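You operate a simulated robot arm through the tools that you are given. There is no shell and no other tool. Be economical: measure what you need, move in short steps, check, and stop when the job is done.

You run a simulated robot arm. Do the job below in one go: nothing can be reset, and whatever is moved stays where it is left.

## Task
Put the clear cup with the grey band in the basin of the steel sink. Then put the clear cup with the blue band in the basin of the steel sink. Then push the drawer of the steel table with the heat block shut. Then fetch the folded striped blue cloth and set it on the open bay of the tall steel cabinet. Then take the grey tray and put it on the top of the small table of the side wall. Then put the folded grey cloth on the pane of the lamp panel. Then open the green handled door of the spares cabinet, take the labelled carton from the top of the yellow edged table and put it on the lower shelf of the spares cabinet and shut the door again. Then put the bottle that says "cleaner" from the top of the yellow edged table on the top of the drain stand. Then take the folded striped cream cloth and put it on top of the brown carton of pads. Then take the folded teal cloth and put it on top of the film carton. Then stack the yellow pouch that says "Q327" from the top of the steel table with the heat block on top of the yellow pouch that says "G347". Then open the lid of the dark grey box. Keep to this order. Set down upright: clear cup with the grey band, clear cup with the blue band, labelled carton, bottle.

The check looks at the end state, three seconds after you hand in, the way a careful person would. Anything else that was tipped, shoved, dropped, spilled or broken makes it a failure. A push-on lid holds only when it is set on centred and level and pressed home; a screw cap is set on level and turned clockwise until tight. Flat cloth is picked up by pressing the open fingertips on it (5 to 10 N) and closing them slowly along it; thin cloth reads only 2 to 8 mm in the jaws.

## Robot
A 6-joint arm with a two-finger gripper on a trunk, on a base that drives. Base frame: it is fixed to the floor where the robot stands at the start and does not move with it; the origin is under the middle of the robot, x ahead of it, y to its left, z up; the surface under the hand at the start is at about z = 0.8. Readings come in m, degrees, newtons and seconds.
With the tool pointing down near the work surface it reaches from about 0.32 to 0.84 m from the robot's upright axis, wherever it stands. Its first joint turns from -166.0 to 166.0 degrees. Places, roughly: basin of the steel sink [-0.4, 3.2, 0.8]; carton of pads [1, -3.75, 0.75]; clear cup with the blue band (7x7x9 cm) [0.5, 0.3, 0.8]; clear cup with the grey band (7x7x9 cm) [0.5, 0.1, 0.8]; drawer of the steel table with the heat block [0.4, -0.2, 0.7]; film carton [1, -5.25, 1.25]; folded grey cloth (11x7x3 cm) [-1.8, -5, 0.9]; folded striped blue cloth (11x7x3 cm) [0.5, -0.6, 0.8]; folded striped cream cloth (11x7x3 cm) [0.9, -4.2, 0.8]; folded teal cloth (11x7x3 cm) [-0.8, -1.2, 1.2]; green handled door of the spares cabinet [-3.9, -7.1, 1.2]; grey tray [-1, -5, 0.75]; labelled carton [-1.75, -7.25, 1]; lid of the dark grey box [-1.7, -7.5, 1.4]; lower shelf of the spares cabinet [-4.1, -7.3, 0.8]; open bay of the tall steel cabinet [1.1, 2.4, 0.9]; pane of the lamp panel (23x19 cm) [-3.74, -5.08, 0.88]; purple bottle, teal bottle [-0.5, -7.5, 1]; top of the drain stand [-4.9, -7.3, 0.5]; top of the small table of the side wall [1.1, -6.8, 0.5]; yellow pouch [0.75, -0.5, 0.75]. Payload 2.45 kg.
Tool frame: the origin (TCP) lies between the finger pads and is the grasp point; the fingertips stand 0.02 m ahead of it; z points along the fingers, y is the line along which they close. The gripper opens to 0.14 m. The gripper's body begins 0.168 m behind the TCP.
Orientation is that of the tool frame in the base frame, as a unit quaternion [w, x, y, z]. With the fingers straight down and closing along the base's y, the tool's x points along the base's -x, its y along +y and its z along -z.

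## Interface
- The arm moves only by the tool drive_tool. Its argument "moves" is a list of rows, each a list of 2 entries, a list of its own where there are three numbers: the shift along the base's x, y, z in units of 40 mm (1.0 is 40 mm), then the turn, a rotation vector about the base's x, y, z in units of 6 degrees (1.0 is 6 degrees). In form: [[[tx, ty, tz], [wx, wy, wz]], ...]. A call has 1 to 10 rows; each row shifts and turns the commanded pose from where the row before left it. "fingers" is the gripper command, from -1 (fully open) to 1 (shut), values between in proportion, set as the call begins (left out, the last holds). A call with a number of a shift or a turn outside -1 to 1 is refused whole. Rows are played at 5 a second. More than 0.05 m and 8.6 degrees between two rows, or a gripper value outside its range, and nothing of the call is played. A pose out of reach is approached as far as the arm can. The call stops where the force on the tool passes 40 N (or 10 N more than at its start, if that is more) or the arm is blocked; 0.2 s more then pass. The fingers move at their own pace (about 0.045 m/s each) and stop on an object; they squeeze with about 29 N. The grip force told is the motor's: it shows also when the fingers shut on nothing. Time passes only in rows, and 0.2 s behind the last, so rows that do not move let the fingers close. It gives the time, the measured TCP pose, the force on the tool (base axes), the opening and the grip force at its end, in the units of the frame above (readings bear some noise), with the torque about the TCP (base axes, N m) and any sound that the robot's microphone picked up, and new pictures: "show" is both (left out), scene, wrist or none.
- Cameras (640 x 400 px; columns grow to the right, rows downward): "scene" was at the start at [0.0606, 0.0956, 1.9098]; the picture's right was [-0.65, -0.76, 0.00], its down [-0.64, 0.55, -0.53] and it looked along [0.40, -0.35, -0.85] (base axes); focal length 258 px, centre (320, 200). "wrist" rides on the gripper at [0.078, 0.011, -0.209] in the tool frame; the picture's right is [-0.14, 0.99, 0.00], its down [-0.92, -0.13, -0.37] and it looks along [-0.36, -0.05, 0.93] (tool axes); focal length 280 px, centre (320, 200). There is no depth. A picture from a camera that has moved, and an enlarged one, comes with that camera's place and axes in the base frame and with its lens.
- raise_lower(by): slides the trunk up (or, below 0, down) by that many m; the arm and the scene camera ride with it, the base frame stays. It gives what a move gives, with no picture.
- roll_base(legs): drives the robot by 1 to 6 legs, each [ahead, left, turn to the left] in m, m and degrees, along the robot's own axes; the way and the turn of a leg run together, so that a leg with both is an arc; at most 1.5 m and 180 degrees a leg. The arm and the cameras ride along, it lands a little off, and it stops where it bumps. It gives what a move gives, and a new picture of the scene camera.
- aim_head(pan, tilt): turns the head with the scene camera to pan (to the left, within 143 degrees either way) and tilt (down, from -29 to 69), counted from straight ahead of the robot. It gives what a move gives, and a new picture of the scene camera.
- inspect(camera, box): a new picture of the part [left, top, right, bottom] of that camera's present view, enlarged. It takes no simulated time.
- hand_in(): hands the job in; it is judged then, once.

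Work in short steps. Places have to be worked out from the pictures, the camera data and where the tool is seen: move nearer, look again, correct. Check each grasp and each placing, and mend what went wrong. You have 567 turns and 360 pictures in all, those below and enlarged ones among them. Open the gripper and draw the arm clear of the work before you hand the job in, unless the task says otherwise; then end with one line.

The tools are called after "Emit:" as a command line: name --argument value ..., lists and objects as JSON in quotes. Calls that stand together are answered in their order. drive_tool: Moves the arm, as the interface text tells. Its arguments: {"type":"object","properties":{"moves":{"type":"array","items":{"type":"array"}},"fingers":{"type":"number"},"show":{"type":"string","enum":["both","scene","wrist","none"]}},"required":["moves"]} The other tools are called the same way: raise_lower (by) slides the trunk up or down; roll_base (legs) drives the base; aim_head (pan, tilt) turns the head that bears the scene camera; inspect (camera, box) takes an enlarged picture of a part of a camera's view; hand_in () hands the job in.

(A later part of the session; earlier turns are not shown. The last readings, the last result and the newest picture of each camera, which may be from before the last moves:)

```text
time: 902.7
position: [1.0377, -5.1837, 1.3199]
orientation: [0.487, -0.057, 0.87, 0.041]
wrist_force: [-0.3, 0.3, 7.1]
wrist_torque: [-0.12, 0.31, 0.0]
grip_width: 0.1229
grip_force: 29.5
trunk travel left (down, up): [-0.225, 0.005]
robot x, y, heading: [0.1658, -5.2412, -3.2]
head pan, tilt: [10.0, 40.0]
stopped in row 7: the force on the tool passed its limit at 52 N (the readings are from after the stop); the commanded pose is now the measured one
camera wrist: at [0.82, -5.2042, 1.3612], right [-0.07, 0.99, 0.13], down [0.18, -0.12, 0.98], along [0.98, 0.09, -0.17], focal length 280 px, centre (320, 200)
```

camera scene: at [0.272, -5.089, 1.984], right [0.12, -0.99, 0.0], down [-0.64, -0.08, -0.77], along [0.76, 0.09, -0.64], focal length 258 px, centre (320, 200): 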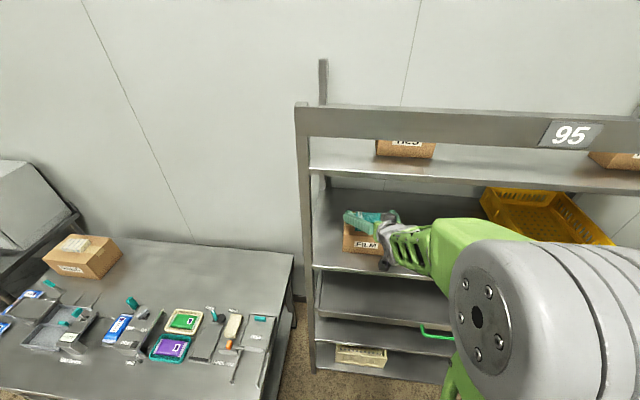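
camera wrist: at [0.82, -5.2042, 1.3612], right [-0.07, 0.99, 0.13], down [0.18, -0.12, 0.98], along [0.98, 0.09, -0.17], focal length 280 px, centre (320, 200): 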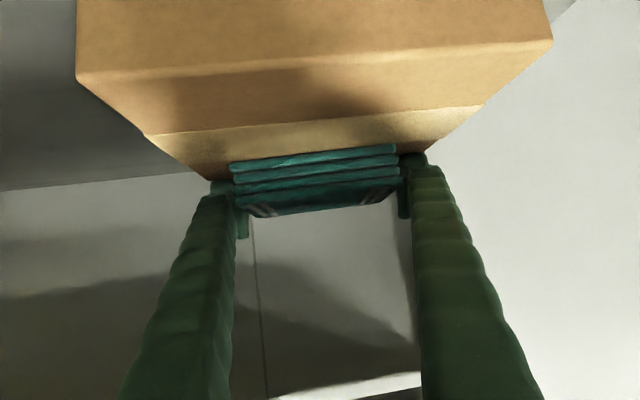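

Touching the carton top, cloth well within it. Releasing, lifting slightly and backing out.

Emit:
drive_tool --moves '[[[-0.1, 0, 0.05], [0, 0, 0]], [[0, 0, 0], [0, 0, 0]], [[0, 0, 0], [0, 0, 0]], [[0, 0, 0], [0, 0, 0]]]' --fingers -1 --show "none"

Emit:
drive_tool --moves '[[[0, 0, 0.4], [0, 0, 0]], [[0, 0, 0.4], [0, 0, 0]], [[-0.4, 0, 0.3], [0, 0, 0]], [[-0.7, 0, 0], [0, 0, 0]], [[-0.7, 0, 0], [0, 0, 0]], [[-0.7, 0, 0], [0, 0, 0]]]' --fingers -1 --show "wrist"

```text
time: 903.7
position: [1.0322, -5.1841, 1.3191]
orientation: [0.486, -0.057, 0.871, 0.041]
wrist_force: [0.1, 0.5, 0.2]
wrist_torque: [0.02, 0.03, -0.01]
grip_width: 0.1399
grip_force: 0.1
trunk travel left (down, up): [-0.225, 0.005]
robot x, y, heading: [0.168, -5.2364, -3.1]
head pan, tilt: [10.0, 40.0]
```

```text
time: 905.1
position: [0.9312, -5.1819, 1.3657]
orientation: [0.486, -0.057, 0.871, 0.041]
wrist_force: [-0.7, 0.4, 0.4]
wrist_torque: [0.02, -0.06, 0.0]
grip_width: 0.1398
grip_force: 0.0
trunk travel left (down, up): [-0.225, 0.005]
robot x, y, heading: [0.1675, -5.239, -3.3]
head pan, tilt: [10.0, 40.0]
camera wrist: at [0.7136, -5.2039, 1.4073], right [-0.07, 0.99, 0.13], down [0.19, -0.12, 0.98], along [0.98, 0.09, -0.18], focal length 280 px, centre (320, 200)
```

wrist: 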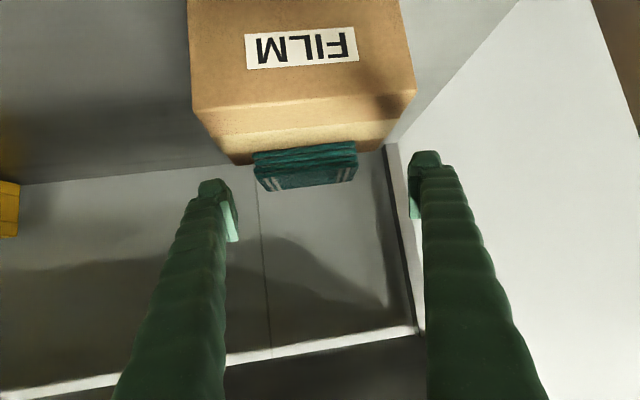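

The cloth sits toward the rear edge of the carton; I'll regrasp it and bring it ~4 cm forward.

Emit:
drive_tool --moves '[[[0.7, 0, 0], [0, 0, 0]], [[0.7, 0, 0], [0, 0, 0]], [[0.7, 0, 0], [0, 0, 0]], [[0.45, 0, -0.2], [0, 0, 0]], [[0, 0, -0.4], [0, 0, 0]], [[0, 0, -0.4], [0, 0, 0]], [[0, 0, -0.15], [0, 0, 0]]]' --fingers -1 --show "none"

Emit:
drive_tool --moves '[[[0, 0, 0], [0, 0, 0]], [[0, 0, 0], [0, 0, 0]], [[0, 0, 0], [0, 0, 0]], [[0, 0, 0], [0, 0, 0]], [[0, 0, 0.3], [0, 0, 0]], [[0, 0, 0.3], [0, 0, 0]]]' --fingers 1 --show "none"

```text
time: 906.7
position: [1.0341, -5.1834, 1.3194]
orientation: [0.486, -0.057, 0.871, 0.041]
wrist_force: [-0.1, 0.3, 0.5]
wrist_torque: [0.0, 0.03, 0.03]
grip_width: 0.1402
grip_force: 0.0
trunk travel left (down, up): [-0.225, 0.005]
robot x, y, heading: [0.1702, -5.2366, -3.1]
head pan, tilt: [10.0, 40.0]
```

```text
time: 908.1
position: [1.034, -5.1828, 1.3443]
orientation: [0.486, -0.058, 0.871, 0.042]
wrist_force: [0.4, 0.4, -0.6]
wrist_torque: [0.0, -0.03, 0.0]
grip_width: 0.1224
grip_force: 29.1
trunk travel left (down, up): [-0.225, 0.005]
robot x, y, heading: [0.1692, -5.2383, -3.1]
head pan, tilt: [10.0, 40.0]
```

Regripped (122 mm). Moving 4 cm toward me and setting down again.

Emit:
drive_tool --moves '[[[-0.5, 0, 0], [0, 0, 0]], [[-0.5, 0, 0], [0, 0, 0]], [[0, 0, -0.3], [0, 0, 0]], [[0, 0, -0.15], [0, 0, 0]], [[0, 0, -0.12], [0, 0, 0]], [[0, 0, -0.12], [0, 0, 0]]]' --fingers 1 --show "wrist"

```text
time: 909.5
position: [0.9942, -5.1819, 1.3223]
orientation: [0.491, -0.058, 0.868, 0.041]
wrist_force: [-1.3, 0.8, 25.4]
wrist_torque: [-1.85, -0.16, -0.12]
grip_width: 0.1228
grip_force: 29.1
trunk travel left (down, up): [-0.225, 0.005]
robot x, y, heading: [0.17, -5.2391, -3.0]
head pan, tilt: [10.0, 40.0]
camera wrist: at [0.7766, -5.204, 1.361], right [-0.07, 0.99, 0.13], down [0.18, -0.12, 0.98], along [0.98, 0.09, -0.17], focal length 280 px, centre (320, 200)
```

wrist: 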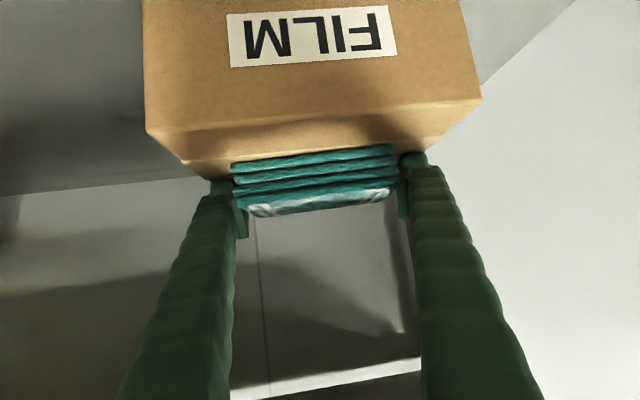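

Centred on the carton now. Releasing and withdrawing.

Emit:
drive_tool --moves '[[[0, 0, 0.08], [0, 0, 0]], [[0, 0, 0], [0, 0, 0]], [[0, 0, 0], [0, 0, 0]], [[0, 0, 0], [0, 0, 0]]]' --fingers -1 --show "none"

Emit:
drive_tool --moves '[[[0, 0, 0.4], [0, 0, 0]], [[0, 0, 0.5], [0, 0, 0]], [[-0.5, 0, 0.3], [0, 0, 0]], [[-0.8, 0, 0], [0, 0, 0]], [[-0.8, 0, 0], [0, 0, 0]], [[-0.8, 0, 0], [0, 0, 0]]]' --fingers -1 --show "wrist"

```text
time: 910.5
position: [0.9941, -5.1819, 1.3207]
orientation: [0.489, -0.059, 0.869, 0.042]
wrist_force: [3.8, 10.5, 27.4]
wrist_torque: [-1.66, -0.24, 0.31]
grip_width: 0.1352
grip_force: 0.1
trunk travel left (down, up): [-0.225, 0.005]
robot x, y, heading: [0.1696, -5.2377, -3.1]
head pan, tilt: [10.0, 40.0]
```

```text
time: 911.9
position: [0.8781, -5.1826, 1.3674]
orientation: [0.486, -0.059, 0.871, 0.042]
wrist_force: [-0.3, -0.1, -0.7]
wrist_torque: [0.0, -0.07, 0.0]
grip_width: 0.1402
grip_force: 0.1
trunk travel left (down, up): [-0.225, 0.005]
robot x, y, heading: [0.1651, -5.2362, -3.2]
head pan, tilt: [10.0, 40.0]
camera wrist: at [0.6604, -5.2044, 1.4084], right [-0.07, 0.99, 0.13], down [0.19, -0.12, 0.98], along [0.98, 0.09, -0.18], focal length 280 px, centre (320, 200)
```

wrist: 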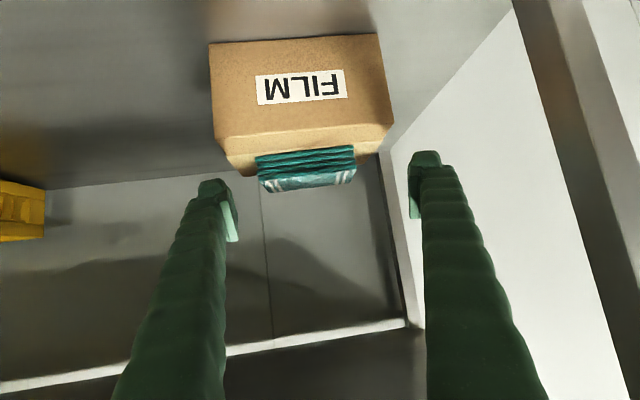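

Teal cloth rests on the FILM carton. Backing off from the rack, then folding the hand down for the drive.

Emit:
roll_base --legs '[[-0.2, 0, 3]]'

Emit:
raise_lower --by -0.05

Emit:
drive_tool --moves '[[[-0.2, 0, -0.6], [0, 1, 0]], [[-0.2, 0, -0.6], [0, 1, 0]], [[-0.3, 0, -0.6], [0, 1, 0]], [[-0.3, 0, -0.6], [0, 1, 0]], [[-0.5, 0, -0.5], [0, 1, 0]], [[-0.5, 0, -0.5], [0, 1, 0]], [[-0.6, 0, -0.5], [0, 1, 0]], [[-0.6, 0, 0], [0, 1, 0]], [[-0.6, 0, 0], [0, 1, 0]], [[-0.6, 0, 0], [0, 0.7, 0]]]' --fingers -0.2 --show "none"

```text
time: 913.5
position: [0.6742, -5.1428, 1.3667]
orientation: [0.485, -0.079, 0.869, 0.053]
wrist_force: [-1.0, -0.8, 1.0]
wrist_torque: [-0.02, 0.0, -0.01]
grip_width: 0.1401
grip_force: 0.1
trunk travel left (down, up): [-0.225, 0.005]
robot x, y, heading: [-0.0329, -5.238, -0.3]
head pan, tilt: [10.0, 40.0]
camera scene: at [0.0605, -5.0776, 1.9842], right [0.17, -0.99, 0.0], down [-0.63, -0.11, -0.77], along [0.76, 0.13, -0.64], focal length 258 px, centre (320, 200)
```

scene: 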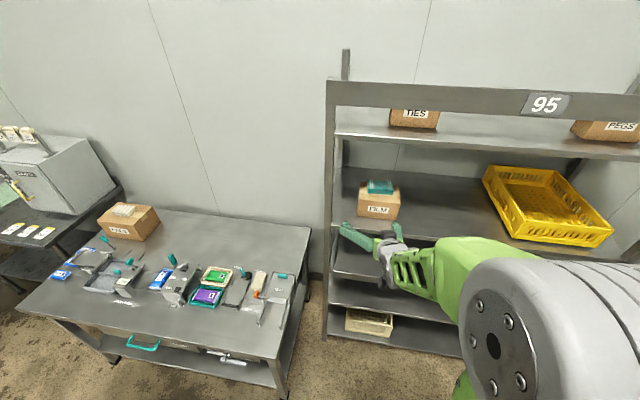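

```text
time: 914.5
position: [0.6754, -5.1414, 1.317]
orientation: [0.485, -0.08, 0.869, 0.053]
wrist_force: [0.1, 0.3, 0.0]
wrist_torque: [-0.02, 0.01, 0.0]
grip_width: 0.1401
grip_force: 0.1
trunk travel left (down, up): [-0.175, 0.055]
robot x, y, heading: [-0.0313, -5.2314, -0.2]
head pan, tilt: [10.0, 40.0]
```

```text
time: 916.6
position: [0.4967, -5.1412, 1.1563]
orientation: [0.003, -0.043, 0.995, 0.091]
wrist_force: [-0.4, 0.3, 0.6]
wrist_torque: [-0.04, 0.02, 0.02]
grip_width: 0.0842
grip_force: 0.1
out of reach, approached as far as the arm can: row 10
trunk travel left (down, up): [-0.175, 0.055]
robot x, y, heading: [-0.0319, -5.2287, -0.5]
head pan, tilt: [10.0, 40.0]
```

Levelling the hand, then driving back up the aisle (reversing, facing −y).

Emit:
drive_tool --moves '[[[0, -0.4, -0.3], [-0.6, 0, -0.3]], [[0, -0.4, -0.3], [-0.6, 0, -0.3]], [[0, -0.4, -0.3], [-0.5, 0, -0.2]], [[0, -0.4, -0.3], [0, 0, 0]]]' --fingers -0.2 --show "none"

Emit:
roll_base --legs '[[0, 0, -89.5], [0, 0.05, 0], [-1.5, 0, 0], [-1.5, 0, 0], [-1.0, 0, 0]]'

```text
time: 917.6
position: [0.4811, -5.1892, 1.0885]
orientation: [0.014, -0.016, 0.998, 0.066]
wrist_force: [0.1, 0.6, 0.5]
wrist_torque: [0.02, -0.01, 0.0]
grip_width: 0.0837
grip_force: 0.0
out of reach, approached as far as the arm can: row 1, 2, 3, 4
trunk travel left (down, up): [-0.175, 0.055]
robot x, y, heading: [-0.0305, -5.2332, -0.3]
head pan, tilt: [10.0, 40.0]
```

```text
time: 934.4
position: [0.0022, -3.1342, 1.0884]
orientation: [0.053, 0.675, 0.735, 0.039]
wrist_force: [-0.7, -0.6, -0.1]
wrist_torque: [0.21, -0.04, 0.05]
grip_width: 0.0838
grip_force: 0.1
trunk travel left (down, up): [-0.175, 0.055]
robot x, y, heading: [-0.0726, -2.6265, -87.3]
head pan, tilt: [10.0, 40.0]
stopped in leg 4: the robot was blocked; the commanded pose is now the measured one
camera scene: at [0.0886, -2.7155, 1.9336], right [-0.98, -0.22, 0.0], down [-0.14, 0.63, -0.76], along [0.17, -0.74, -0.65], focal length 258 px, centre (320, 200)
```

scene: 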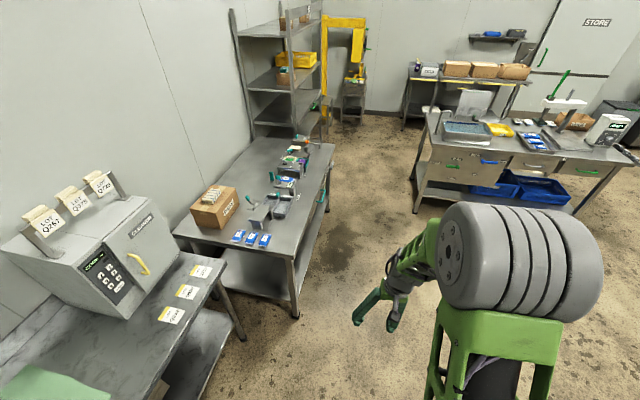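

Bumped the machine corner slightly; shifting left 0.13 m and straightening before continuing.

Emit:
roll_base --legs '[[0.06, 0.13, -2.7], [-1.2, 0, 0], [-1.05, 0, 0]]'

```text
time: 946.8
position: [0.1, -0.9517, 1.0899]
orientation: [0.057, 0.697, 0.714, 0.037]
wrist_force: [0.9, 0.2, 0.7]
wrist_torque: [-0.02, -0.01, -0.01]
grip_width: 0.0838
grip_force: 0.1
trunk travel left (down, up): [-0.175, 0.055]
robot x, y, heading: [0.0651, -0.4418, -91.2]
head pan, tilt: [10.0, 40.0]
camera scene: at [0.2127, -0.5356, 1.9341], right [-0.99, -0.16, 0.0], down [-0.1, 0.63, -0.77], along [0.12, -0.76, -0.64], focal length 258 px, centre (320, 200)
```

scene: 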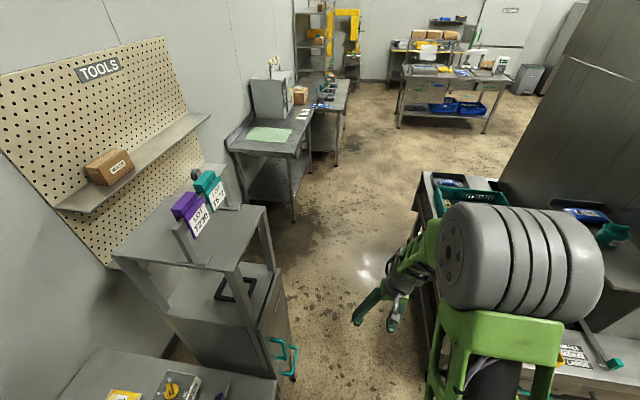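

Moving right first so the turn clears the SEALS cabinet, then facing the steel table.

Emit:
roll_base --legs '[[0.0, -0.3, 0], [0, 0, 91], [0.15, 0, 0]]'

Emit:
drive_tool --moves '[[[0.4, -0.2, 0], [-0.4, 0.1, -0.1]], [[0.4, -0.2, 0], [-0.4, 0, 0]], [[0.4, 0, 0], [-0.4, 0, 0]], [[0.4, 0, 0.2], [0, 0, 0]]]' --fingers -0.2 --show "wrist"

```text
time: 955.0
position: [0.4132, -0.3478, 1.09]
orientation: [0.011, -0.049, 0.997, 0.065]
wrist_force: [0.4, 0.0, -0.2]
wrist_torque: [0.03, 0.08, -0.02]
grip_width: 0.0838
grip_force: 0.2
trunk travel left (down, up): [-0.175, 0.055]
robot x, y, heading: [-0.0931, -0.4262, 3.2]
head pan, tilt: [10.0, 40.0]
camera scene: at [-0.0113, -0.265, 1.934], right [0.23, -0.97, 0.0], down [-0.63, -0.15, -0.77], along [0.74, 0.18, -0.64], focal length 258 px, centre (320, 200)
```

scene: 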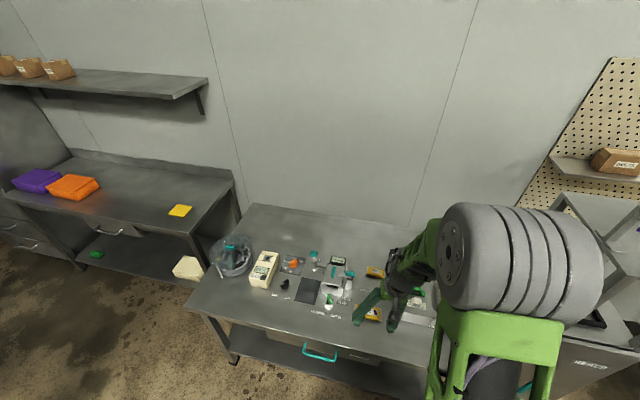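

```text
time: 956.0
position: [0.4411, -0.3579, 1.0663]
orientation: [0.018, -0.042, 0.997, 0.061]
wrist_force: [-0.2, 0.1, -0.4]
wrist_torque: [-0.05, 0.06, 0.03]
grip_width: 0.0843
grip_force: 0.0
out of reach, approached as far as the arm can: row 1, 2, 3, 4
trunk travel left (down, up): [-0.175, 0.055]
robot x, y, heading: [-0.0962, -0.4262, 3.2]
head pan, tilt: [10.0, 40.0]
camera wrist: at [0.3564, -0.3808, 1.2705], right [0.05, 0.99, 0.13], down [0.92, -0.09, 0.39], along [0.4, 0.1, -0.91], focal length 280 px, centre (320, 200)
```

wrist: 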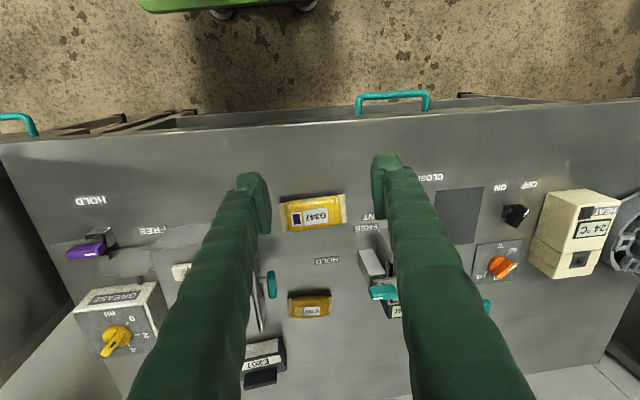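

Two pouches visible: "G347" ahead and another behind. The hand has an 8° roll; trying to level it further out.

Emit:
drive_tool --moves '[[[0.6, -0.5, 0], [0, 0, 0]], [[0.6, -0.5, 0], [0, 0, 0]], [[0.6, -0.5, 0], [-0.4, 0, 0]], [[0.6, 0, 0], [-0.4, 0, 0]], [[0, 0, 0], [-0.4, 0, 0]]]' --fingers -0.2 --show "none"

```text
time: 957.2
position: [0.4968, -0.4152, 1.0229]
orientation: [0.037, -0.045, 0.997, 0.053]
wrist_force: [-0.3, 0.0, 0.2]
wrist_torque: [0.02, -0.01, -0.02]
grip_width: 0.0837
grip_force: 0.0
out of reach, approached as far as the arm can: row 1, 2, 3, 4, 5
trunk travel left (down, up): [-0.175, 0.055]
robot x, y, heading: [-0.0977, -0.4239, 3.2]
head pan, tilt: [10.0, 40.0]
```

Vertical isn't needed; with ~30° pitch this arm pose works. Pitching up and levelling the roll.

Emit:
drive_tool --moves '[[[0.4, 0, 0.2], [0, -1, 0]], [[0.4, 0, 0.2], [0, -1, 0]], [[0.4, 0, 0.2], [0, -1, 0]], [[0.4, 0, 0.2], [-0.4, -1, 0]], [[0, 0, 0.2], [-0.4, -1, -0.3]], [[0, 0, 0], [-0.4, -0.5, -0.3]]]' --fingers -0.2 --show "wrist"

```text
time: 958.6
position: [0.5456, -0.4002, 1.0508]
orientation: [0.255, -0.049, 0.966, 0.022]
wrist_force: [-0.1, -0.3, -0.5]
wrist_torque: [0.03, 0.01, 0.02]
grip_width: 0.084
grip_force: 0.0
out of reach, approached as far as the arm can: row 3, 4, 5
trunk travel left (down, up): [-0.175, 0.055]
robot x, y, heading: [-0.094, -0.4231, 3.2]
head pan, tilt: [10.0, 40.0]
camera wrist: at [0.375, -0.4096, 1.1923], right [0.02, 1.0, 0.09], down [0.63, -0.08, 0.77], along [0.78, 0.04, -0.63], focal length 280 px, centre (320, 200)
```

wrist: 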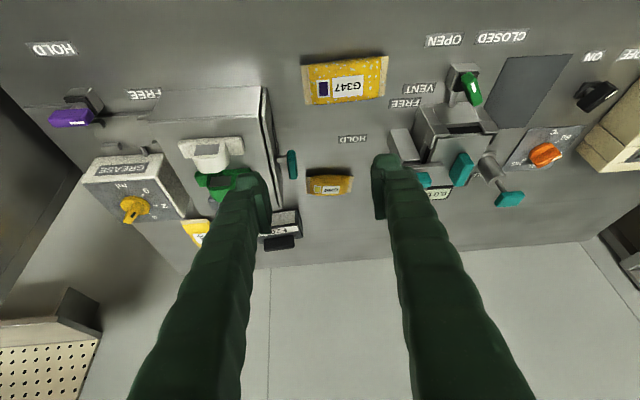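

Emit:
inspect --camera "wrist" --box '[170, 150, 370, 260]'

```text
3.20 times, centred on (270, 205) of wrist
camera zoom: at [0.375, -0.4096, 1.1923], right [0.02, 1.0, 0.09], down [0.63, -0.08, 0.77], along [0.78, 0.04, -0.63], focal length 897 px, centre (480, 184)
```

zoom: 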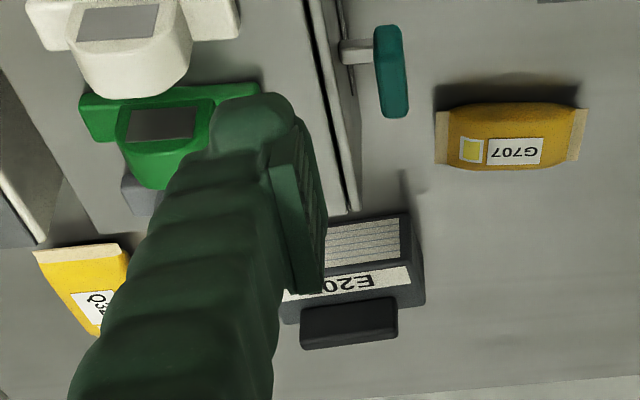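

The third pouch (behind the clamp device) is the Q-one, near (0.905, -0.67). Moving the base closer and to the right for a view.

Emit:
drive_tool --moves '[[[0, 0, 0.5], [0, 0, 0]], [[0, 0, 0.5], [0, 0, 0]]]' --fingers -0.2 --show "none"

Emit:
roll_base --legs '[[0.13, -0.2, -3]]'

Emit:
drive_tool --moves '[[[0.4, -0.2, 0], [0, 0, 0]]]' --fingers -0.2 --show "wrist"

```text
time: 959.2
position: [0.5466, -0.4001, 1.0918]
orientation: [0.255, -0.045, 0.966, 0.023]
wrist_force: [-0.4, 0.2, -0.3]
wrist_torque: [-0.01, 0.03, -0.01]
grip_width: 0.0838
grip_force: 0.2
trunk travel left (down, up): [-0.175, 0.055]
robot x, y, heading: [-0.0913, -0.4262, 3.1]
head pan, tilt: [10.0, 40.0]
```

```text
time: 961.6
position: [0.6897, -0.6271, 1.0915]
orientation: [0.256, -0.022, 0.966, 0.016]
wrist_force: [0.2, 0.4, 0.8]
wrist_torque: [-0.01, 0.01, 0.02]
grip_width: 0.0838
grip_force: 0.1
trunk travel left (down, up): [-0.175, 0.055]
robot x, y, heading: [0.0479, -0.6196, 0.6]
head pan, tilt: [10.0, 40.0]
camera scene: at [0.1372, -0.4661, 1.9341], right [0.18, -0.98, 0.0], down [-0.63, -0.12, -0.77], along [0.75, 0.14, -0.64], focal length 258 px, centre (320, 200)
```

scene: 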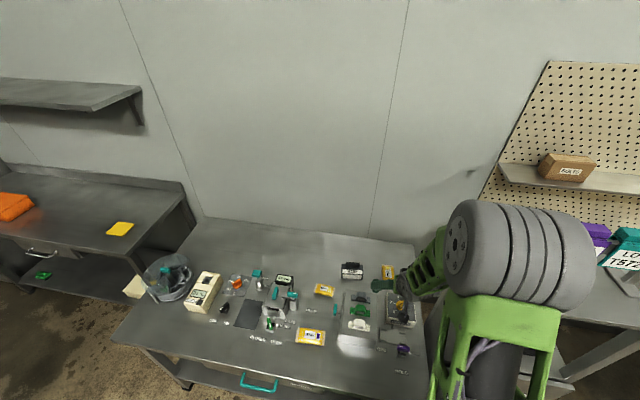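

```text
time: 962.0
position: [0.7061, -0.6362, 1.0897]
orientation: [0.256, -0.02, 0.966, 0.016]
wrist_force: [0.0, -0.9, -0.4]
wrist_torque: [-0.02, 0.03, 0.01]
grip_width: 0.0841
grip_force: 0.1
trunk travel left (down, up): [-0.175, 0.055]
robot x, y, heading: [0.0512, -0.6231, 0.5]
head pan, tilt: [10.0, 40.0]
camera wrist: at [0.5352, -0.6369, 1.2318], right [0.07, 0.99, 0.09], down [0.62, -0.11, 0.77], along [0.78, 0.0, -0.63], focal length 280 px, centre (320, 200)
```

wrist: 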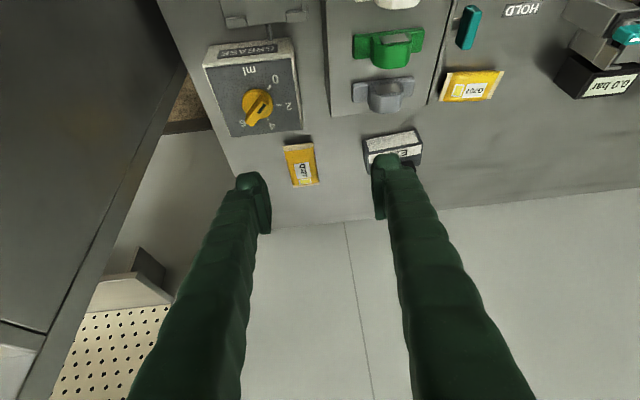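

Q327 pouch centre ≈(0.942, -0.667), long axis roughly along x. Moving above it and descending.

Emit:
drive_tool --moves '[[[0.8, -0.1, -0.3], [0, 0, 0.4]], [[0.8, -0.1, -0.4], [0, 0, 0.4]], [[0.8, -0.1, -0.4], [0, 0, 0.4]], [[0.8, -0.1, -0.4], [0, 0, 0]], [[0.8, -0.2, -0.4], [0, 0, 0]], [[0.8, -0.2, -0.4], [0, 0, 0]], [[0.8, 0, -0.4], [0, 0, 0]], [[0.3, 0, -0.7], [0, 0, 0]], [[0, 0, -0.9], [0, 0, 0]]]' --fingers -0.2 --show "wrist"

```text
time: 964.0
position: [0.9417, -0.6659, 0.9172]
orientation: [0.254, -0.082, 0.963, 0.031]
wrist_force: [0.5, 0.0, -0.5]
wrist_torque: [0.0, 0.0, 0.01]
grip_width: 0.0838
grip_force: 0.1
trunk travel left (down, up): [-0.175, 0.055]
robot x, y, heading: [0.0456, -0.622, 0.5]
head pan, tilt: [10.0, 40.0]
camera wrist: at [0.7725, -0.6883, 1.0587], right [-0.05, 0.99, 0.09], down [0.63, -0.03, 0.77], along [0.77, 0.1, -0.63], focal length 280 px, centre (320, 200)
```

wrist: 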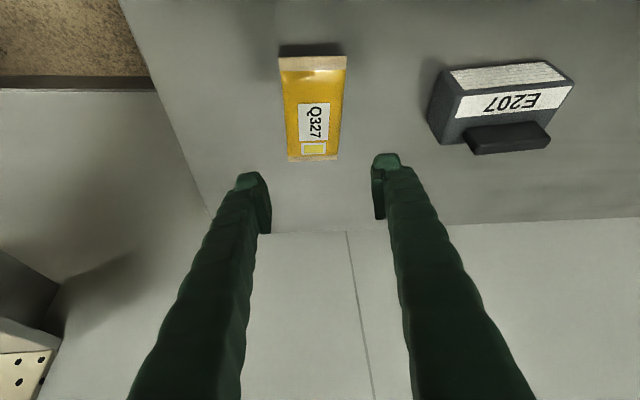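

Label Q327 confirmed and centred. Descending to grasp.

Emit:
drive_tool --moves '[[[0, 0, -0.8], [0, 0, 0]], [[0, 0, -0.8], [0, 0, 0]], [[0, 0, -0.35], [0, 0, 0]], [[0, 0, -0.2], [0, 0, 0]]]' --fingers -0.2 --show "none"

Emit:
drive_tool --moves '[[[0, 0, 0], [0, 0, 0]], [[0, 0, 0], [0, 0, 0]], [[0, 0, 0], [0, 0, 0]], [[0, 0, 0], [0, 0, 0]], [[0, 0, 0.3], [0, 0, 0]], [[0, 0, 0.6], [0, 0, 0]], [[0, 0, 0.8], [0, 0, 0]]]' --fingers 1 --show "wrist"

```text
time: 965.0
position: [0.9419, -0.6672, 0.8321]
orientation: [0.254, -0.082, 0.963, 0.032]
wrist_force: [-0.1, 0.3, -0.6]
wrist_torque: [0.0, -0.03, -0.04]
grip_width: 0.084
grip_force: 0.1
trunk travel left (down, up): [-0.175, 0.055]
robot x, y, heading: [0.0476, -0.6233, 0.6]
head pan, tilt: [10.0, 40.0]
```

```text
time: 966.6
position: [0.9396, -0.6664, 0.8996]
orientation: [0.254, -0.083, 0.963, 0.033]
wrist_force: [-0.1, -0.5, -1.6]
wrist_torque: [-0.04, -0.01, -0.04]
grip_width: 0.0599
grip_force: 28.9
trunk travel left (down, up): [-0.175, 0.055]
robot x, y, heading: [0.0468, -0.6213, 0.6]
head pan, tilt: [10.0, 40.0]
camera wrist: at [0.7714, -0.6888, 1.0415], right [-0.06, 0.99, 0.09], down [0.63, -0.03, 0.77], along [0.77, 0.1, -0.63], focal length 280 px, centre (320, 200)
```

wrist: 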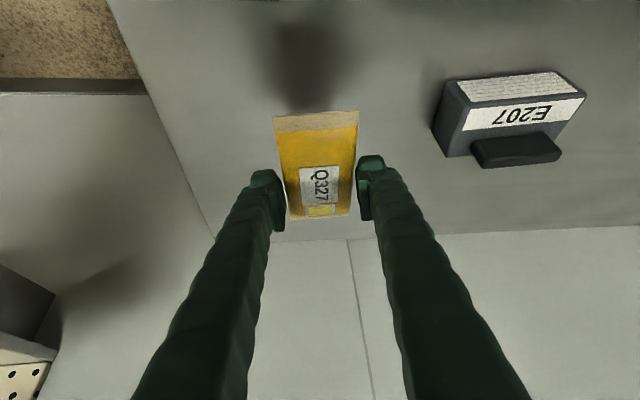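

Pouch held. Raising and moving the base back/left toward the G347 pouch.

Emit:
drive_tool --moves '[[[-0.3, 0, 0.9], [0, 0, -0.4]], [[-0.4, 0, 0.9], [0, 0, -0.4]], [[-0.5, 0.2, 0.9], [0, 0, -0.4]], [[-0.6, 0.3, 0.7], [0, 0, 0]], [[-0.8, 0.3, 0.4], [0, 0, 0]], [[-0.8, 0.3, 0], [0, 0, 0]]]' --fingers 1 --show "none"

Emit:
roll_base --legs '[[-0.2, 0.27, -0.5]]'

Emit:
drive_tool --moves '[[[0, 0, -0.3], [0, 0, 0]]]' --fingers 1 --show "wrist"

```text
time: 968.0
position: [0.8022, -0.6218, 1.0522]
orientation: [0.255, -0.03, 0.966, 0.013]
wrist_force: [0.4, 0.1, 0.1]
wrist_torque: [0.03, 0.02, 0.0]
grip_width: 0.0596
grip_force: 29.0
trunk travel left (down, up): [-0.175, 0.055]
robot x, y, heading: [0.0457, -0.622, 0.6]
head pan, tilt: [10.0, 40.0]
```

```text
time: 971.0
position: [0.6043, -0.3573, 1.051]
orientation: [0.256, -0.019, 0.966, 0.015]
wrist_force: [-0.1, 0.0, -1.5]
wrist_torque: [-0.03, 0.0, 0.01]
grip_width: 0.0595
grip_force: 29.3
trunk travel left (down, up): [-0.175, 0.055]
robot x, y, heading: [-0.1556, -0.3568, 0.4]
head pan, tilt: [10.0, 40.0]
camera scene: at [-0.0625, -0.1964, 1.9341], right [0.18, -0.98, 0.0], down [-0.63, -0.11, -0.77], along [0.75, 0.14, -0.64], focal length 258 px, centre (320, 200)
```

scene: 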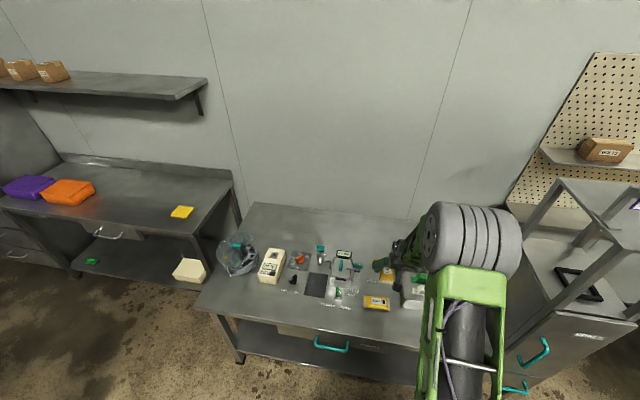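

```text
time: 971.4
position: [0.6067, -0.3576, 1.0392]
orientation: [0.256, -0.018, 0.967, 0.015]
wrist_force: [-0.9, 0.1, -1.2]
wrist_torque: [0.0, 0.0, -0.01]
grip_width: 0.0596
grip_force: 29.4
trunk travel left (down, up): [-0.175, 0.055]
robot x, y, heading: [-0.1521, -0.3486, 0.4]
head pan, tilt: [10.0, 40.0]
camera wrist: at [0.4348, -0.3571, 1.1809], right [0.08, 0.99, 0.09], down [0.62, -0.12, 0.77], along [0.78, 0.0, -0.63], focal length 280 px, centre (320, 200)
```

wrist: 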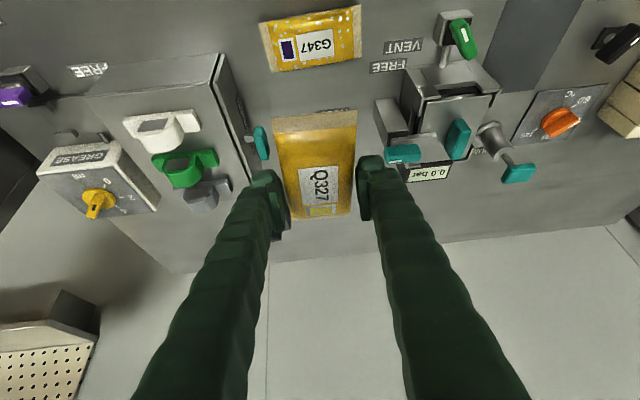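

G347 centre ≈(0.575, -0.344); the held pouch's centre is ~1.4 cm nearer than the TCP, so target TCP (0.589, -0.344). Lowering over it.

Emit:
drive_tool --moves '[[[-0.22, 0.17, 0], [0, 0, 0]], [[-0.22, 0.17, -0.5], [0, 0, 0]], [[0, 0, -0.8], [0, 0, 0]], [[0, 0, -0.8], [0, 0, 0]], [[0, 0, -0.8], [0, 0, 0]], [[0, 0, -0.8], [0, 0, 0]]]' --fingers 1 --show "wrist"

```text
time: 972.8
position: [0.588, -0.3438, 0.8936]
orientation: [0.256, -0.019, 0.966, 0.016]
wrist_force: [-0.8, -0.3, -1.3]
wrist_torque: [-0.01, -0.03, 0.01]
grip_width: 0.0594
grip_force: 28.9
trunk travel left (down, up): [-0.175, 0.055]
robot x, y, heading: [-0.1508, -0.3494, 0.2]
head pan, tilt: [10.0, 40.0]
camera wrist: at [0.4178, -0.3435, 1.0357], right [0.08, 0.99, 0.09], down [0.62, -0.12, 0.77], along [0.78, 0.0, -0.63], focal length 280 px, centre (320, 200)
```

wrist: 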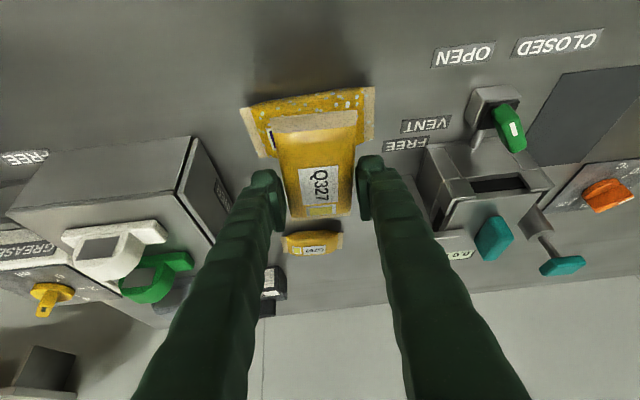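

Well aligned. Lowering in small steps until contact.

Emit:
drive_tool --moves '[[[0, 0, -0.4], [0, 0, 0]], [[0, 0, -0.25], [0, 0, 0]], [[0, 0, -0.15], [0, 0, 0]], [[0, 0, -0.1], [0, 0, 0]], [[0, 0, -0.1], [0, 0, 0]], [[0, 0, -0.1], [0, 0, 0]]]' --fingers 1 --show "none"

```text
time: 974.2
position: [0.5892, -0.3433, 0.849]
orientation: [0.258, -0.018, 0.966, 0.015]
wrist_force: [4.1, -4.4, 23.3]
wrist_torque: [-0.07, 0.01, -0.01]
grip_width: 0.0594
grip_force: 28.4
trunk travel left (down, up): [-0.175, 0.055]
robot x, y, heading: [-0.1513, -0.3533, 0.2]
head pan, tilt: [10.0, 40.0]
```

Contact (23 N, no torque). Easing 2 mm, opening modestly, and rising.

Emit:
drive_tool --moves '[[[0, 0, 0.08], [0, 0, 0]]]' --fingers 1 --show "none"

Emit:
drive_tool --moves '[[[0, 0, 0], [0, 0, 0]], [[0, 0, 0], [0, 0, 0]], [[0, 0, 0], [0, 0, 0]]]' --fingers -0.15 --show "none"

Emit:
drive_tool --moves '[[[0, 0, 0.3], [0, 0, 0]], [[0, 0, 0.6], [0, 0, 0]], [[0, 0, 0.8], [0, 0, 0]], [[0, 0, 0.8], [0, 0, 0]], [[0, 0, 0.8], [0, 0, 0]]]' --fingers -0.15 --show "wrist"

```text
time: 974.6
position: [0.5859, -0.3433, 0.8501]
orientation: [0.256, -0.018, 0.966, 0.014]
wrist_force: [3.3, -0.7, 9.5]
wrist_torque: [-0.08, -0.27, -0.03]
grip_width: 0.0591
grip_force: 28.9
trunk travel left (down, up): [-0.175, 0.055]
robot x, y, heading: [-0.1553, -0.3518, 0.2]
head pan, tilt: [10.0, 40.0]
```

```text
time: 975.4
position: [0.587, -0.3425, 0.8511]
orientation: [0.255, -0.018, 0.967, 0.015]
wrist_force: [0.5, -0.6, 0.4]
wrist_torque: [0.01, 0.0, 0.0]
grip_width: 0.0806
grip_force: 0.1
trunk travel left (down, up): [-0.175, 0.055]
robot x, y, heading: [-0.1542, -0.3506, 0.5]
head pan, tilt: [10.0, 40.0]
```

```text
time: 976.6
position: [0.5893, -0.3429, 0.9825]
orientation: [0.256, -0.018, 0.966, 0.015]
wrist_force: [0.5, 0.0, 0.5]
wrist_torque: [-0.02, -0.02, 0.02]
grip_width: 0.0805
grip_force: 0.1
trunk travel left (down, up): [-0.175, 0.055]
robot x, y, heading: [-0.1546, -0.3567, 0.1]
head pan, tilt: [10.0, 40.0]
camera wrist: at [0.4173, -0.3416, 1.1254], right [0.08, 0.99, 0.09], down [0.62, -0.12, 0.77], along [0.78, 0.0, -0.63], focal length 280 px, centre (320, 200)
```

wrist: 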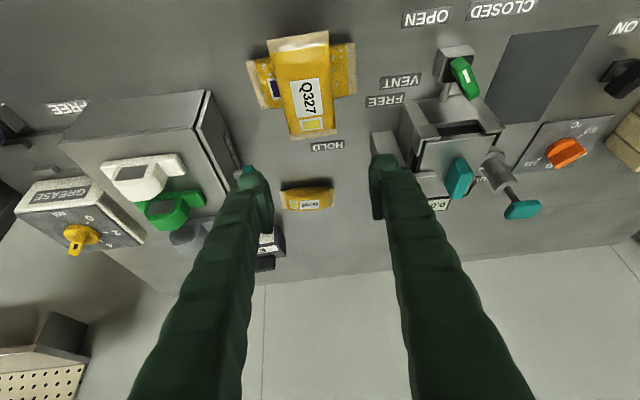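

Q327 lies centred on G347. Now to the last step: raising the hand, backing off, turning, and driving down toward the wall shelf with the dark grey box.

Emit:
drive_tool --moves '[[[0, 0, 0.9], [0, 0, 0]], [[0, 0, 0.9], [0, 0, 0]], [[-0.4, 0, 0.9], [0, 0, 0]], [[-0.4, 0, 0], [0, 0, 0]]]' --fingers 0.4 --show "none"

Emit:
roll_base --legs '[[-0.28, 0, 0], [0, 0, -89.5], [0, 0.52, 0], [1.5, 0, 0], [1.5, 0, 0]]'

```text
time: 977.6
position: [0.5528, -0.3428, 1.09]
orientation: [0.257, -0.018, 0.966, 0.015]
wrist_force: [-0.1, -0.3, -0.1]
wrist_torque: [-0.01, 0.01, 0.01]
grip_width: 0.0417
grip_force: 0.0
trunk travel left (down, up): [-0.175, 0.055]
robot x, y, heading: [-0.154, -0.3545, 0.2]
head pan, tilt: [10.0, 40.0]
```

```text
time: 1001.5
position: [0.3671, -3.9788, 1.0895]
orientation: [0.2, 0.638, 0.726, -0.161]
wrist_force: [0.3, 1.1, -0.1]
wrist_torque: [-0.03, 0.0, 0.03]
grip_width: 0.0418
grip_force: 0.0
trunk travel left (down, up): [-0.175, 0.055]
robot x, y, heading: [0.2896, -3.2782, -84.3]
head pan, tilt: [10.0, 40.0]
stopped in leg 5: the robot was blocked; the commanded pose is now the measured one
camera scene: at [0.4534, -3.3531, 1.9343], right [-0.96, -0.27, 0.0], down [-0.17, 0.62, -0.77], along [0.21, -0.74, -0.64], focal length 258 px, centre (320, 200)
```

scene: 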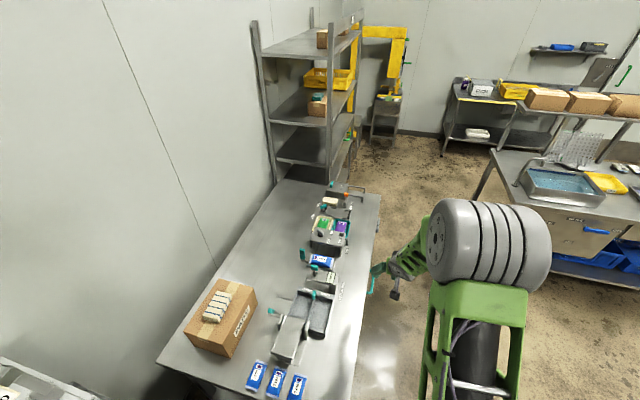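

Drifted into the bench's leg; nothing disturbed on it. Backing a touch, shifting right, straightening, and continuing.

Emit:
roll_base --legs '[[-0.08, -0.02, 0], [0, -0.33, 0], [0, 0, -5.7], [1.45, 0, 0], [1.4, 0, 0]]'

```text
time: 1019.8
position: [-0.0764, -6.8628, 1.0884]
orientation: [0.189, 0.68, 0.688, -0.172]
wrist_force: [0.9, 0.1, -0.8]
wrist_torque: [0.01, 0.0, -0.03]
grip_width: 0.0418
grip_force: 0.0
trunk travel left (down, up): [-0.175, 0.055]
robot x, y, heading: [-0.0671, -6.1591, -91.5]
head pan, tilt: [10.0, 40.0]
camera scene: at [0.0829, -6.2519, 1.9341], right [-0.99, -0.15, 0.0], down [-0.1, 0.64, -0.77], along [0.12, -0.76, -0.64], focal length 258 px, centre (320, 200)
```

scene: 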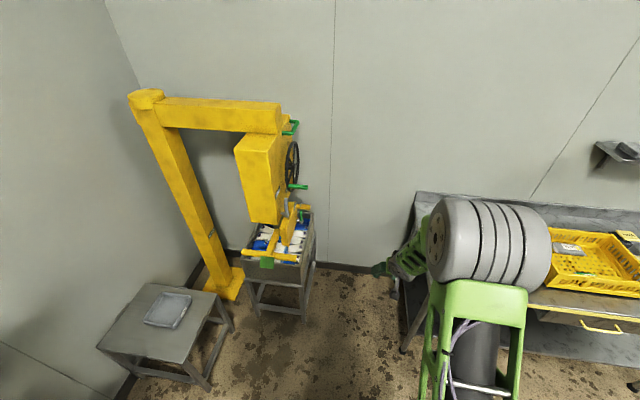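

Raising and pitching the hand up before moving right along the yellow-edged table.

Emit:
raise_lower --by 0.05

Emit:
drive_tool --moves '[[[0, 0, 0.5], [-1, 0, 0]], [[0, 0, 0.5], [-1, 0, 0]], [[0, 0, 0.5], [-1, 0, 0]], [[0, 0, 0.5], [-1, 0, 0]], [[0, 0, 0.5], [-1, 0, 0]], [[0, 0, 0.5], [-0.5, 0, 0]], [[0, 0, 0.5], [0, 0, 0]]]' --fingers 0.4 --show "none"

Emit:
roll_base --legs '[[0.1, -0.8, 1], [0, -0.8, 0.5]]'

Emit:
aim_head --pan 15 --tilt 20

```text
time: 1020.7
position: [-0.0749, -6.8628, 1.1393]
orientation: [0.188, 0.68, 0.687, -0.173]
wrist_force: [0.2, 0.8, -0.8]
wrist_torque: [0.0, -0.01, 0.02]
grip_width: 0.042
grip_force: 0.0
trunk travel left (down, up): [-0.225, 0.005]
robot x, y, heading: [-0.0662, -6.1579, -91.1]
head pan, tilt: [10.0, 40.0]
```

```text
time: 1022.3
position: [-0.0711, -6.86, 1.2733]
orientation: [0.376, 0.596, 0.611, -0.36]
wrist_force: [-0.3, 0.4, -0.7]
wrist_torque: [-0.02, 0.01, 0.03]
grip_width: 0.0418
grip_force: 0.0
out of reach, approached as far as the arm can: row 1
trunk travel left (down, up): [-0.225, 0.005]
robot x, y, heading: [-0.0704, -6.1543, -91.2]
head pan, tilt: [10.0, 40.0]
```

```text
time: 1036.6
position: [-1.6472, -6.939, 1.2726]
orientation: [0.377, 0.593, 0.616, -0.357]
wrist_force: [0.6, -0.6, 0.3]
wrist_torque: [0.0, 0.0, 0.02]
grip_width: 0.042
grip_force: 0.1
trunk travel left (down, up): [-0.225, 0.005]
robot x, y, heading: [-1.6523, -6.2369, -90.2]
head pan, tilt: [10.0, 40.0]
camera scene: at [-1.502, -6.3285, 1.9841], right [-0.99, -0.17, 0.0], down [-0.11, 0.63, -0.77], along [0.13, -0.76, -0.64], focal length 258 px, centre (320, 200)
```

scene: 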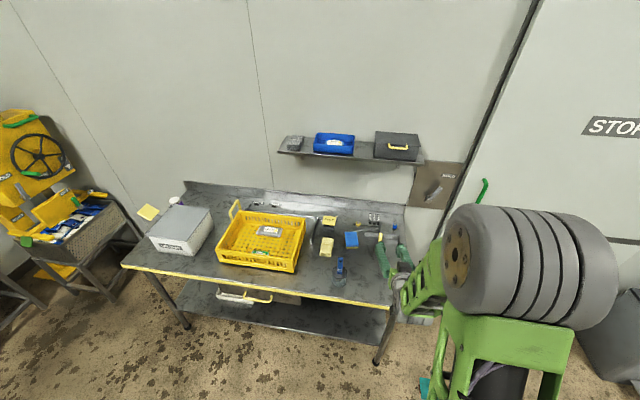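

```text
time: 1037.4
position: [-1.6469, -6.9407, 1.2732]
orientation: [0.377, 0.593, 0.615, -0.357]
wrist_force: [-0.4, -0.4, 0.4]
wrist_torque: [0.0, 0.0, 0.05]
grip_width: 0.0423
grip_force: 0.2
trunk travel left (down, up): [-0.225, 0.005]
robot x, y, heading: [-1.6555, -6.2341, -90.1]
head pan, tilt: [15.0, 20.0]
camera scene: at [-1.4925, -6.3348, 2.0154], right [-0.97, -0.25, 0.0], down [-0.09, 0.33, -0.94], along [0.24, -0.91, -0.34], focal length 258 px, centre (320, 200)
```

scene: 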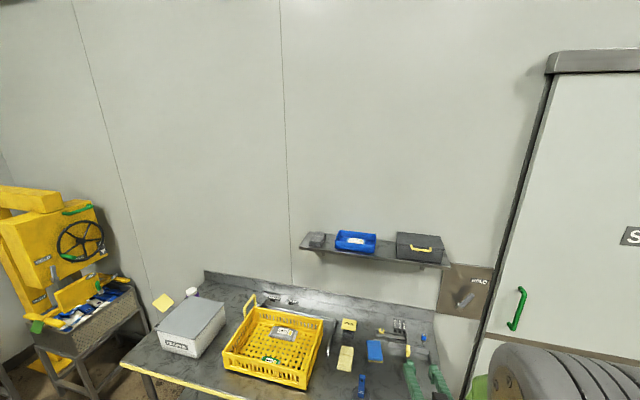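

Emit:
inspect --camera "scene" --box '[380, 220, 460, 275]'

Emit:
drive_tool --moves '[[[0, 0, 0], [0, 0, 0]]]' --fingers 0.4 --show "wrist"

```text
7.27 times, centred on (420, 248) of scene
camera zoom: at [-1.4925, -6.3348, 2.0154], right [-0.97, -0.25, 0.0], down [-0.09, 0.33, -0.94], along [0.24, -0.91, -0.34], focal length 1876 px, centre (-407, -146)
```

zoom: 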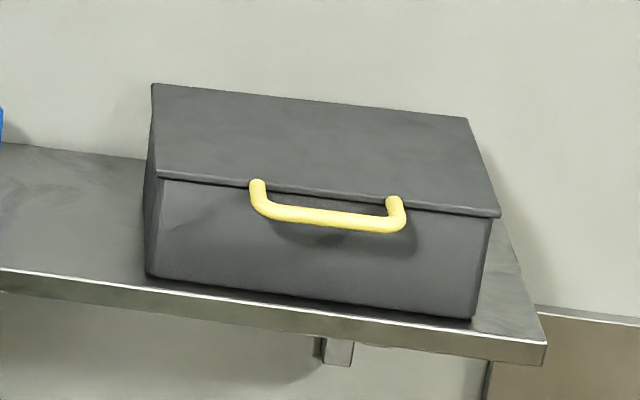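

```text
time: 1037.8
position: [-1.6458, -6.9399, 1.2718]
orientation: [0.378, 0.592, 0.616, -0.357]
wrist_force: [-0.9, 0.2, 0.5]
wrist_torque: [-0.03, -0.02, 0.01]
grip_width: 0.0418
grip_force: 0.0
trunk travel left (down, up): [-0.225, 0.005]
robot x, y, heading: [-1.6542, -6.2353, -90.3]
head pan, tilt: [15.0, 20.0]
camera wrist: at [-1.6436, -6.7188, 1.2982], right [0.99, -0.02, 0.13], down [-0.13, -0.1, 0.99], along [-0.01, -0.99, -0.1], focal length 280 px, centre (320, 200)
```

wrist: 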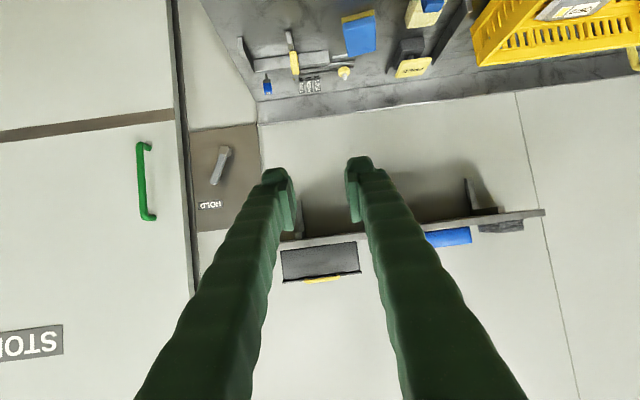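

The lid's yellow U-handle bar runs along x at ≈(-1.67, -7.41, 1.42); lid hinged at the back (y≈-7.55). I'll hold the hand horizontal, rolled 90° so the fingers pinch the bar from above and below. First pitching to horizontal and raising.

Emit:
drive_tool --moves '[[[0, 0, 0.5], [-0.85, 0, 0]], [[0, 0, 0.5], [-0.85, 0, 0]], [[0, 0, 0.5], [-0.85, 0, 0]], [[0, 0, 0.6], [-0.85, 0, 0]], [[0, 0, 0.6], [-0.85, 0, 0]], [[0, 0, 0.6], [0, 0, 0]]]' --fingers 0.4 --show "none"

Emit:
drive_tool --moves '[[[0, 0, 0], [0, 1, 0]], [[0, 0, 0], [0, 1, 0]], [[0, 0, 0], [0, 1, 0]], [[0, 0, 0], [0, 1, 0]], [[0, 0, 0], [0, 1, 0]]]' --fingers 0.4 --show "none"

```text
time: 1039.2
position: [-1.6447, -6.9395, 1.4081]
orientation: [0.5, 0.494, 0.521, -0.485]
wrist_force: [-0.3, -0.6, 0.2]
wrist_torque: [0.01, -0.05, 0.01]
grip_width: 0.042
grip_force: 0.1
trunk travel left (down, up): [-0.225, 0.005]
robot x, y, heading: [-1.6512, -6.2363, -90.2]
head pan, tilt: [15.0, 20.0]
```

```text
time: 1040.4
position: [-1.6473, -6.9409, 1.4056]
orientation: [0.347, 0.351, 0.633, -0.596]
wrist_force: [-0.4, 0.9, 0.0]
wrist_torque: [-0.02, -0.01, 0.02]
grip_width: 0.042
grip_force: 0.1
trunk travel left (down, up): [-0.225, 0.005]
robot x, y, heading: [-1.6528, -6.2316, -90.4]
head pan, tilt: [15.0, 20.0]
```

The roll is free. Continuing to 90°.

Emit:
drive_tool --moves '[[[0, 0, 0], [0, 1, 0]], [[0, 0, 0], [0, 1, 0]], [[0, 0, 0], [0, 1, 0]], [[0, 0, 0], [0, 1, 0]], [[0, 0, 0], [0, 1, 0]], [[0, 0, 0], [0, 1, 0]], [[0, 0, 0], [0, 1, 0]], [[0, 0, 0], [0, 1, 0]], [[0, 0, 0], [0, 1, 0]], [[0, 0, 0], [0, 1, 0]]]' --fingers 0.4 --show "wrist"

```text
time: 1042.6
position: [-1.6465, -6.9403, 1.405]
orientation: [-0.016, 0.006, 0.722, -0.692]
wrist_force: [-0.1, -0.6, -0.5]
wrist_torque: [0.01, 0.0, -0.02]
grip_width: 0.0421
grip_force: 0.2
trunk travel left (down, up): [-0.225, 0.005]
robot x, y, heading: [-1.6557, -6.2319, -90.2]
head pan, tilt: [15.0, 20.0]
camera wrist: at [-1.7162, -6.7286, 1.4021], right [0.12, 0.04, -0.99], down [0.93, 0.33, 0.13], along [0.34, -0.94, 0.01], focal length 280 px, centre (320, 200)
```

wrist: 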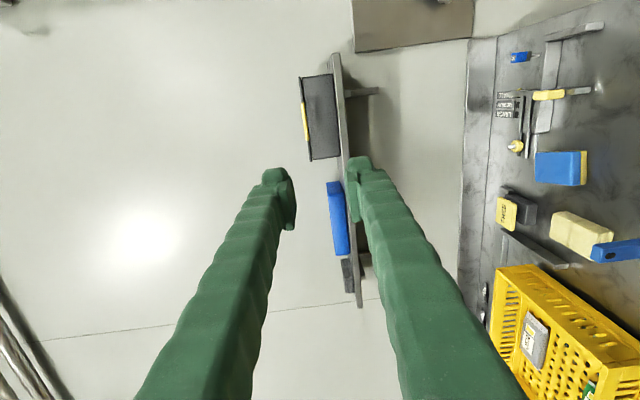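

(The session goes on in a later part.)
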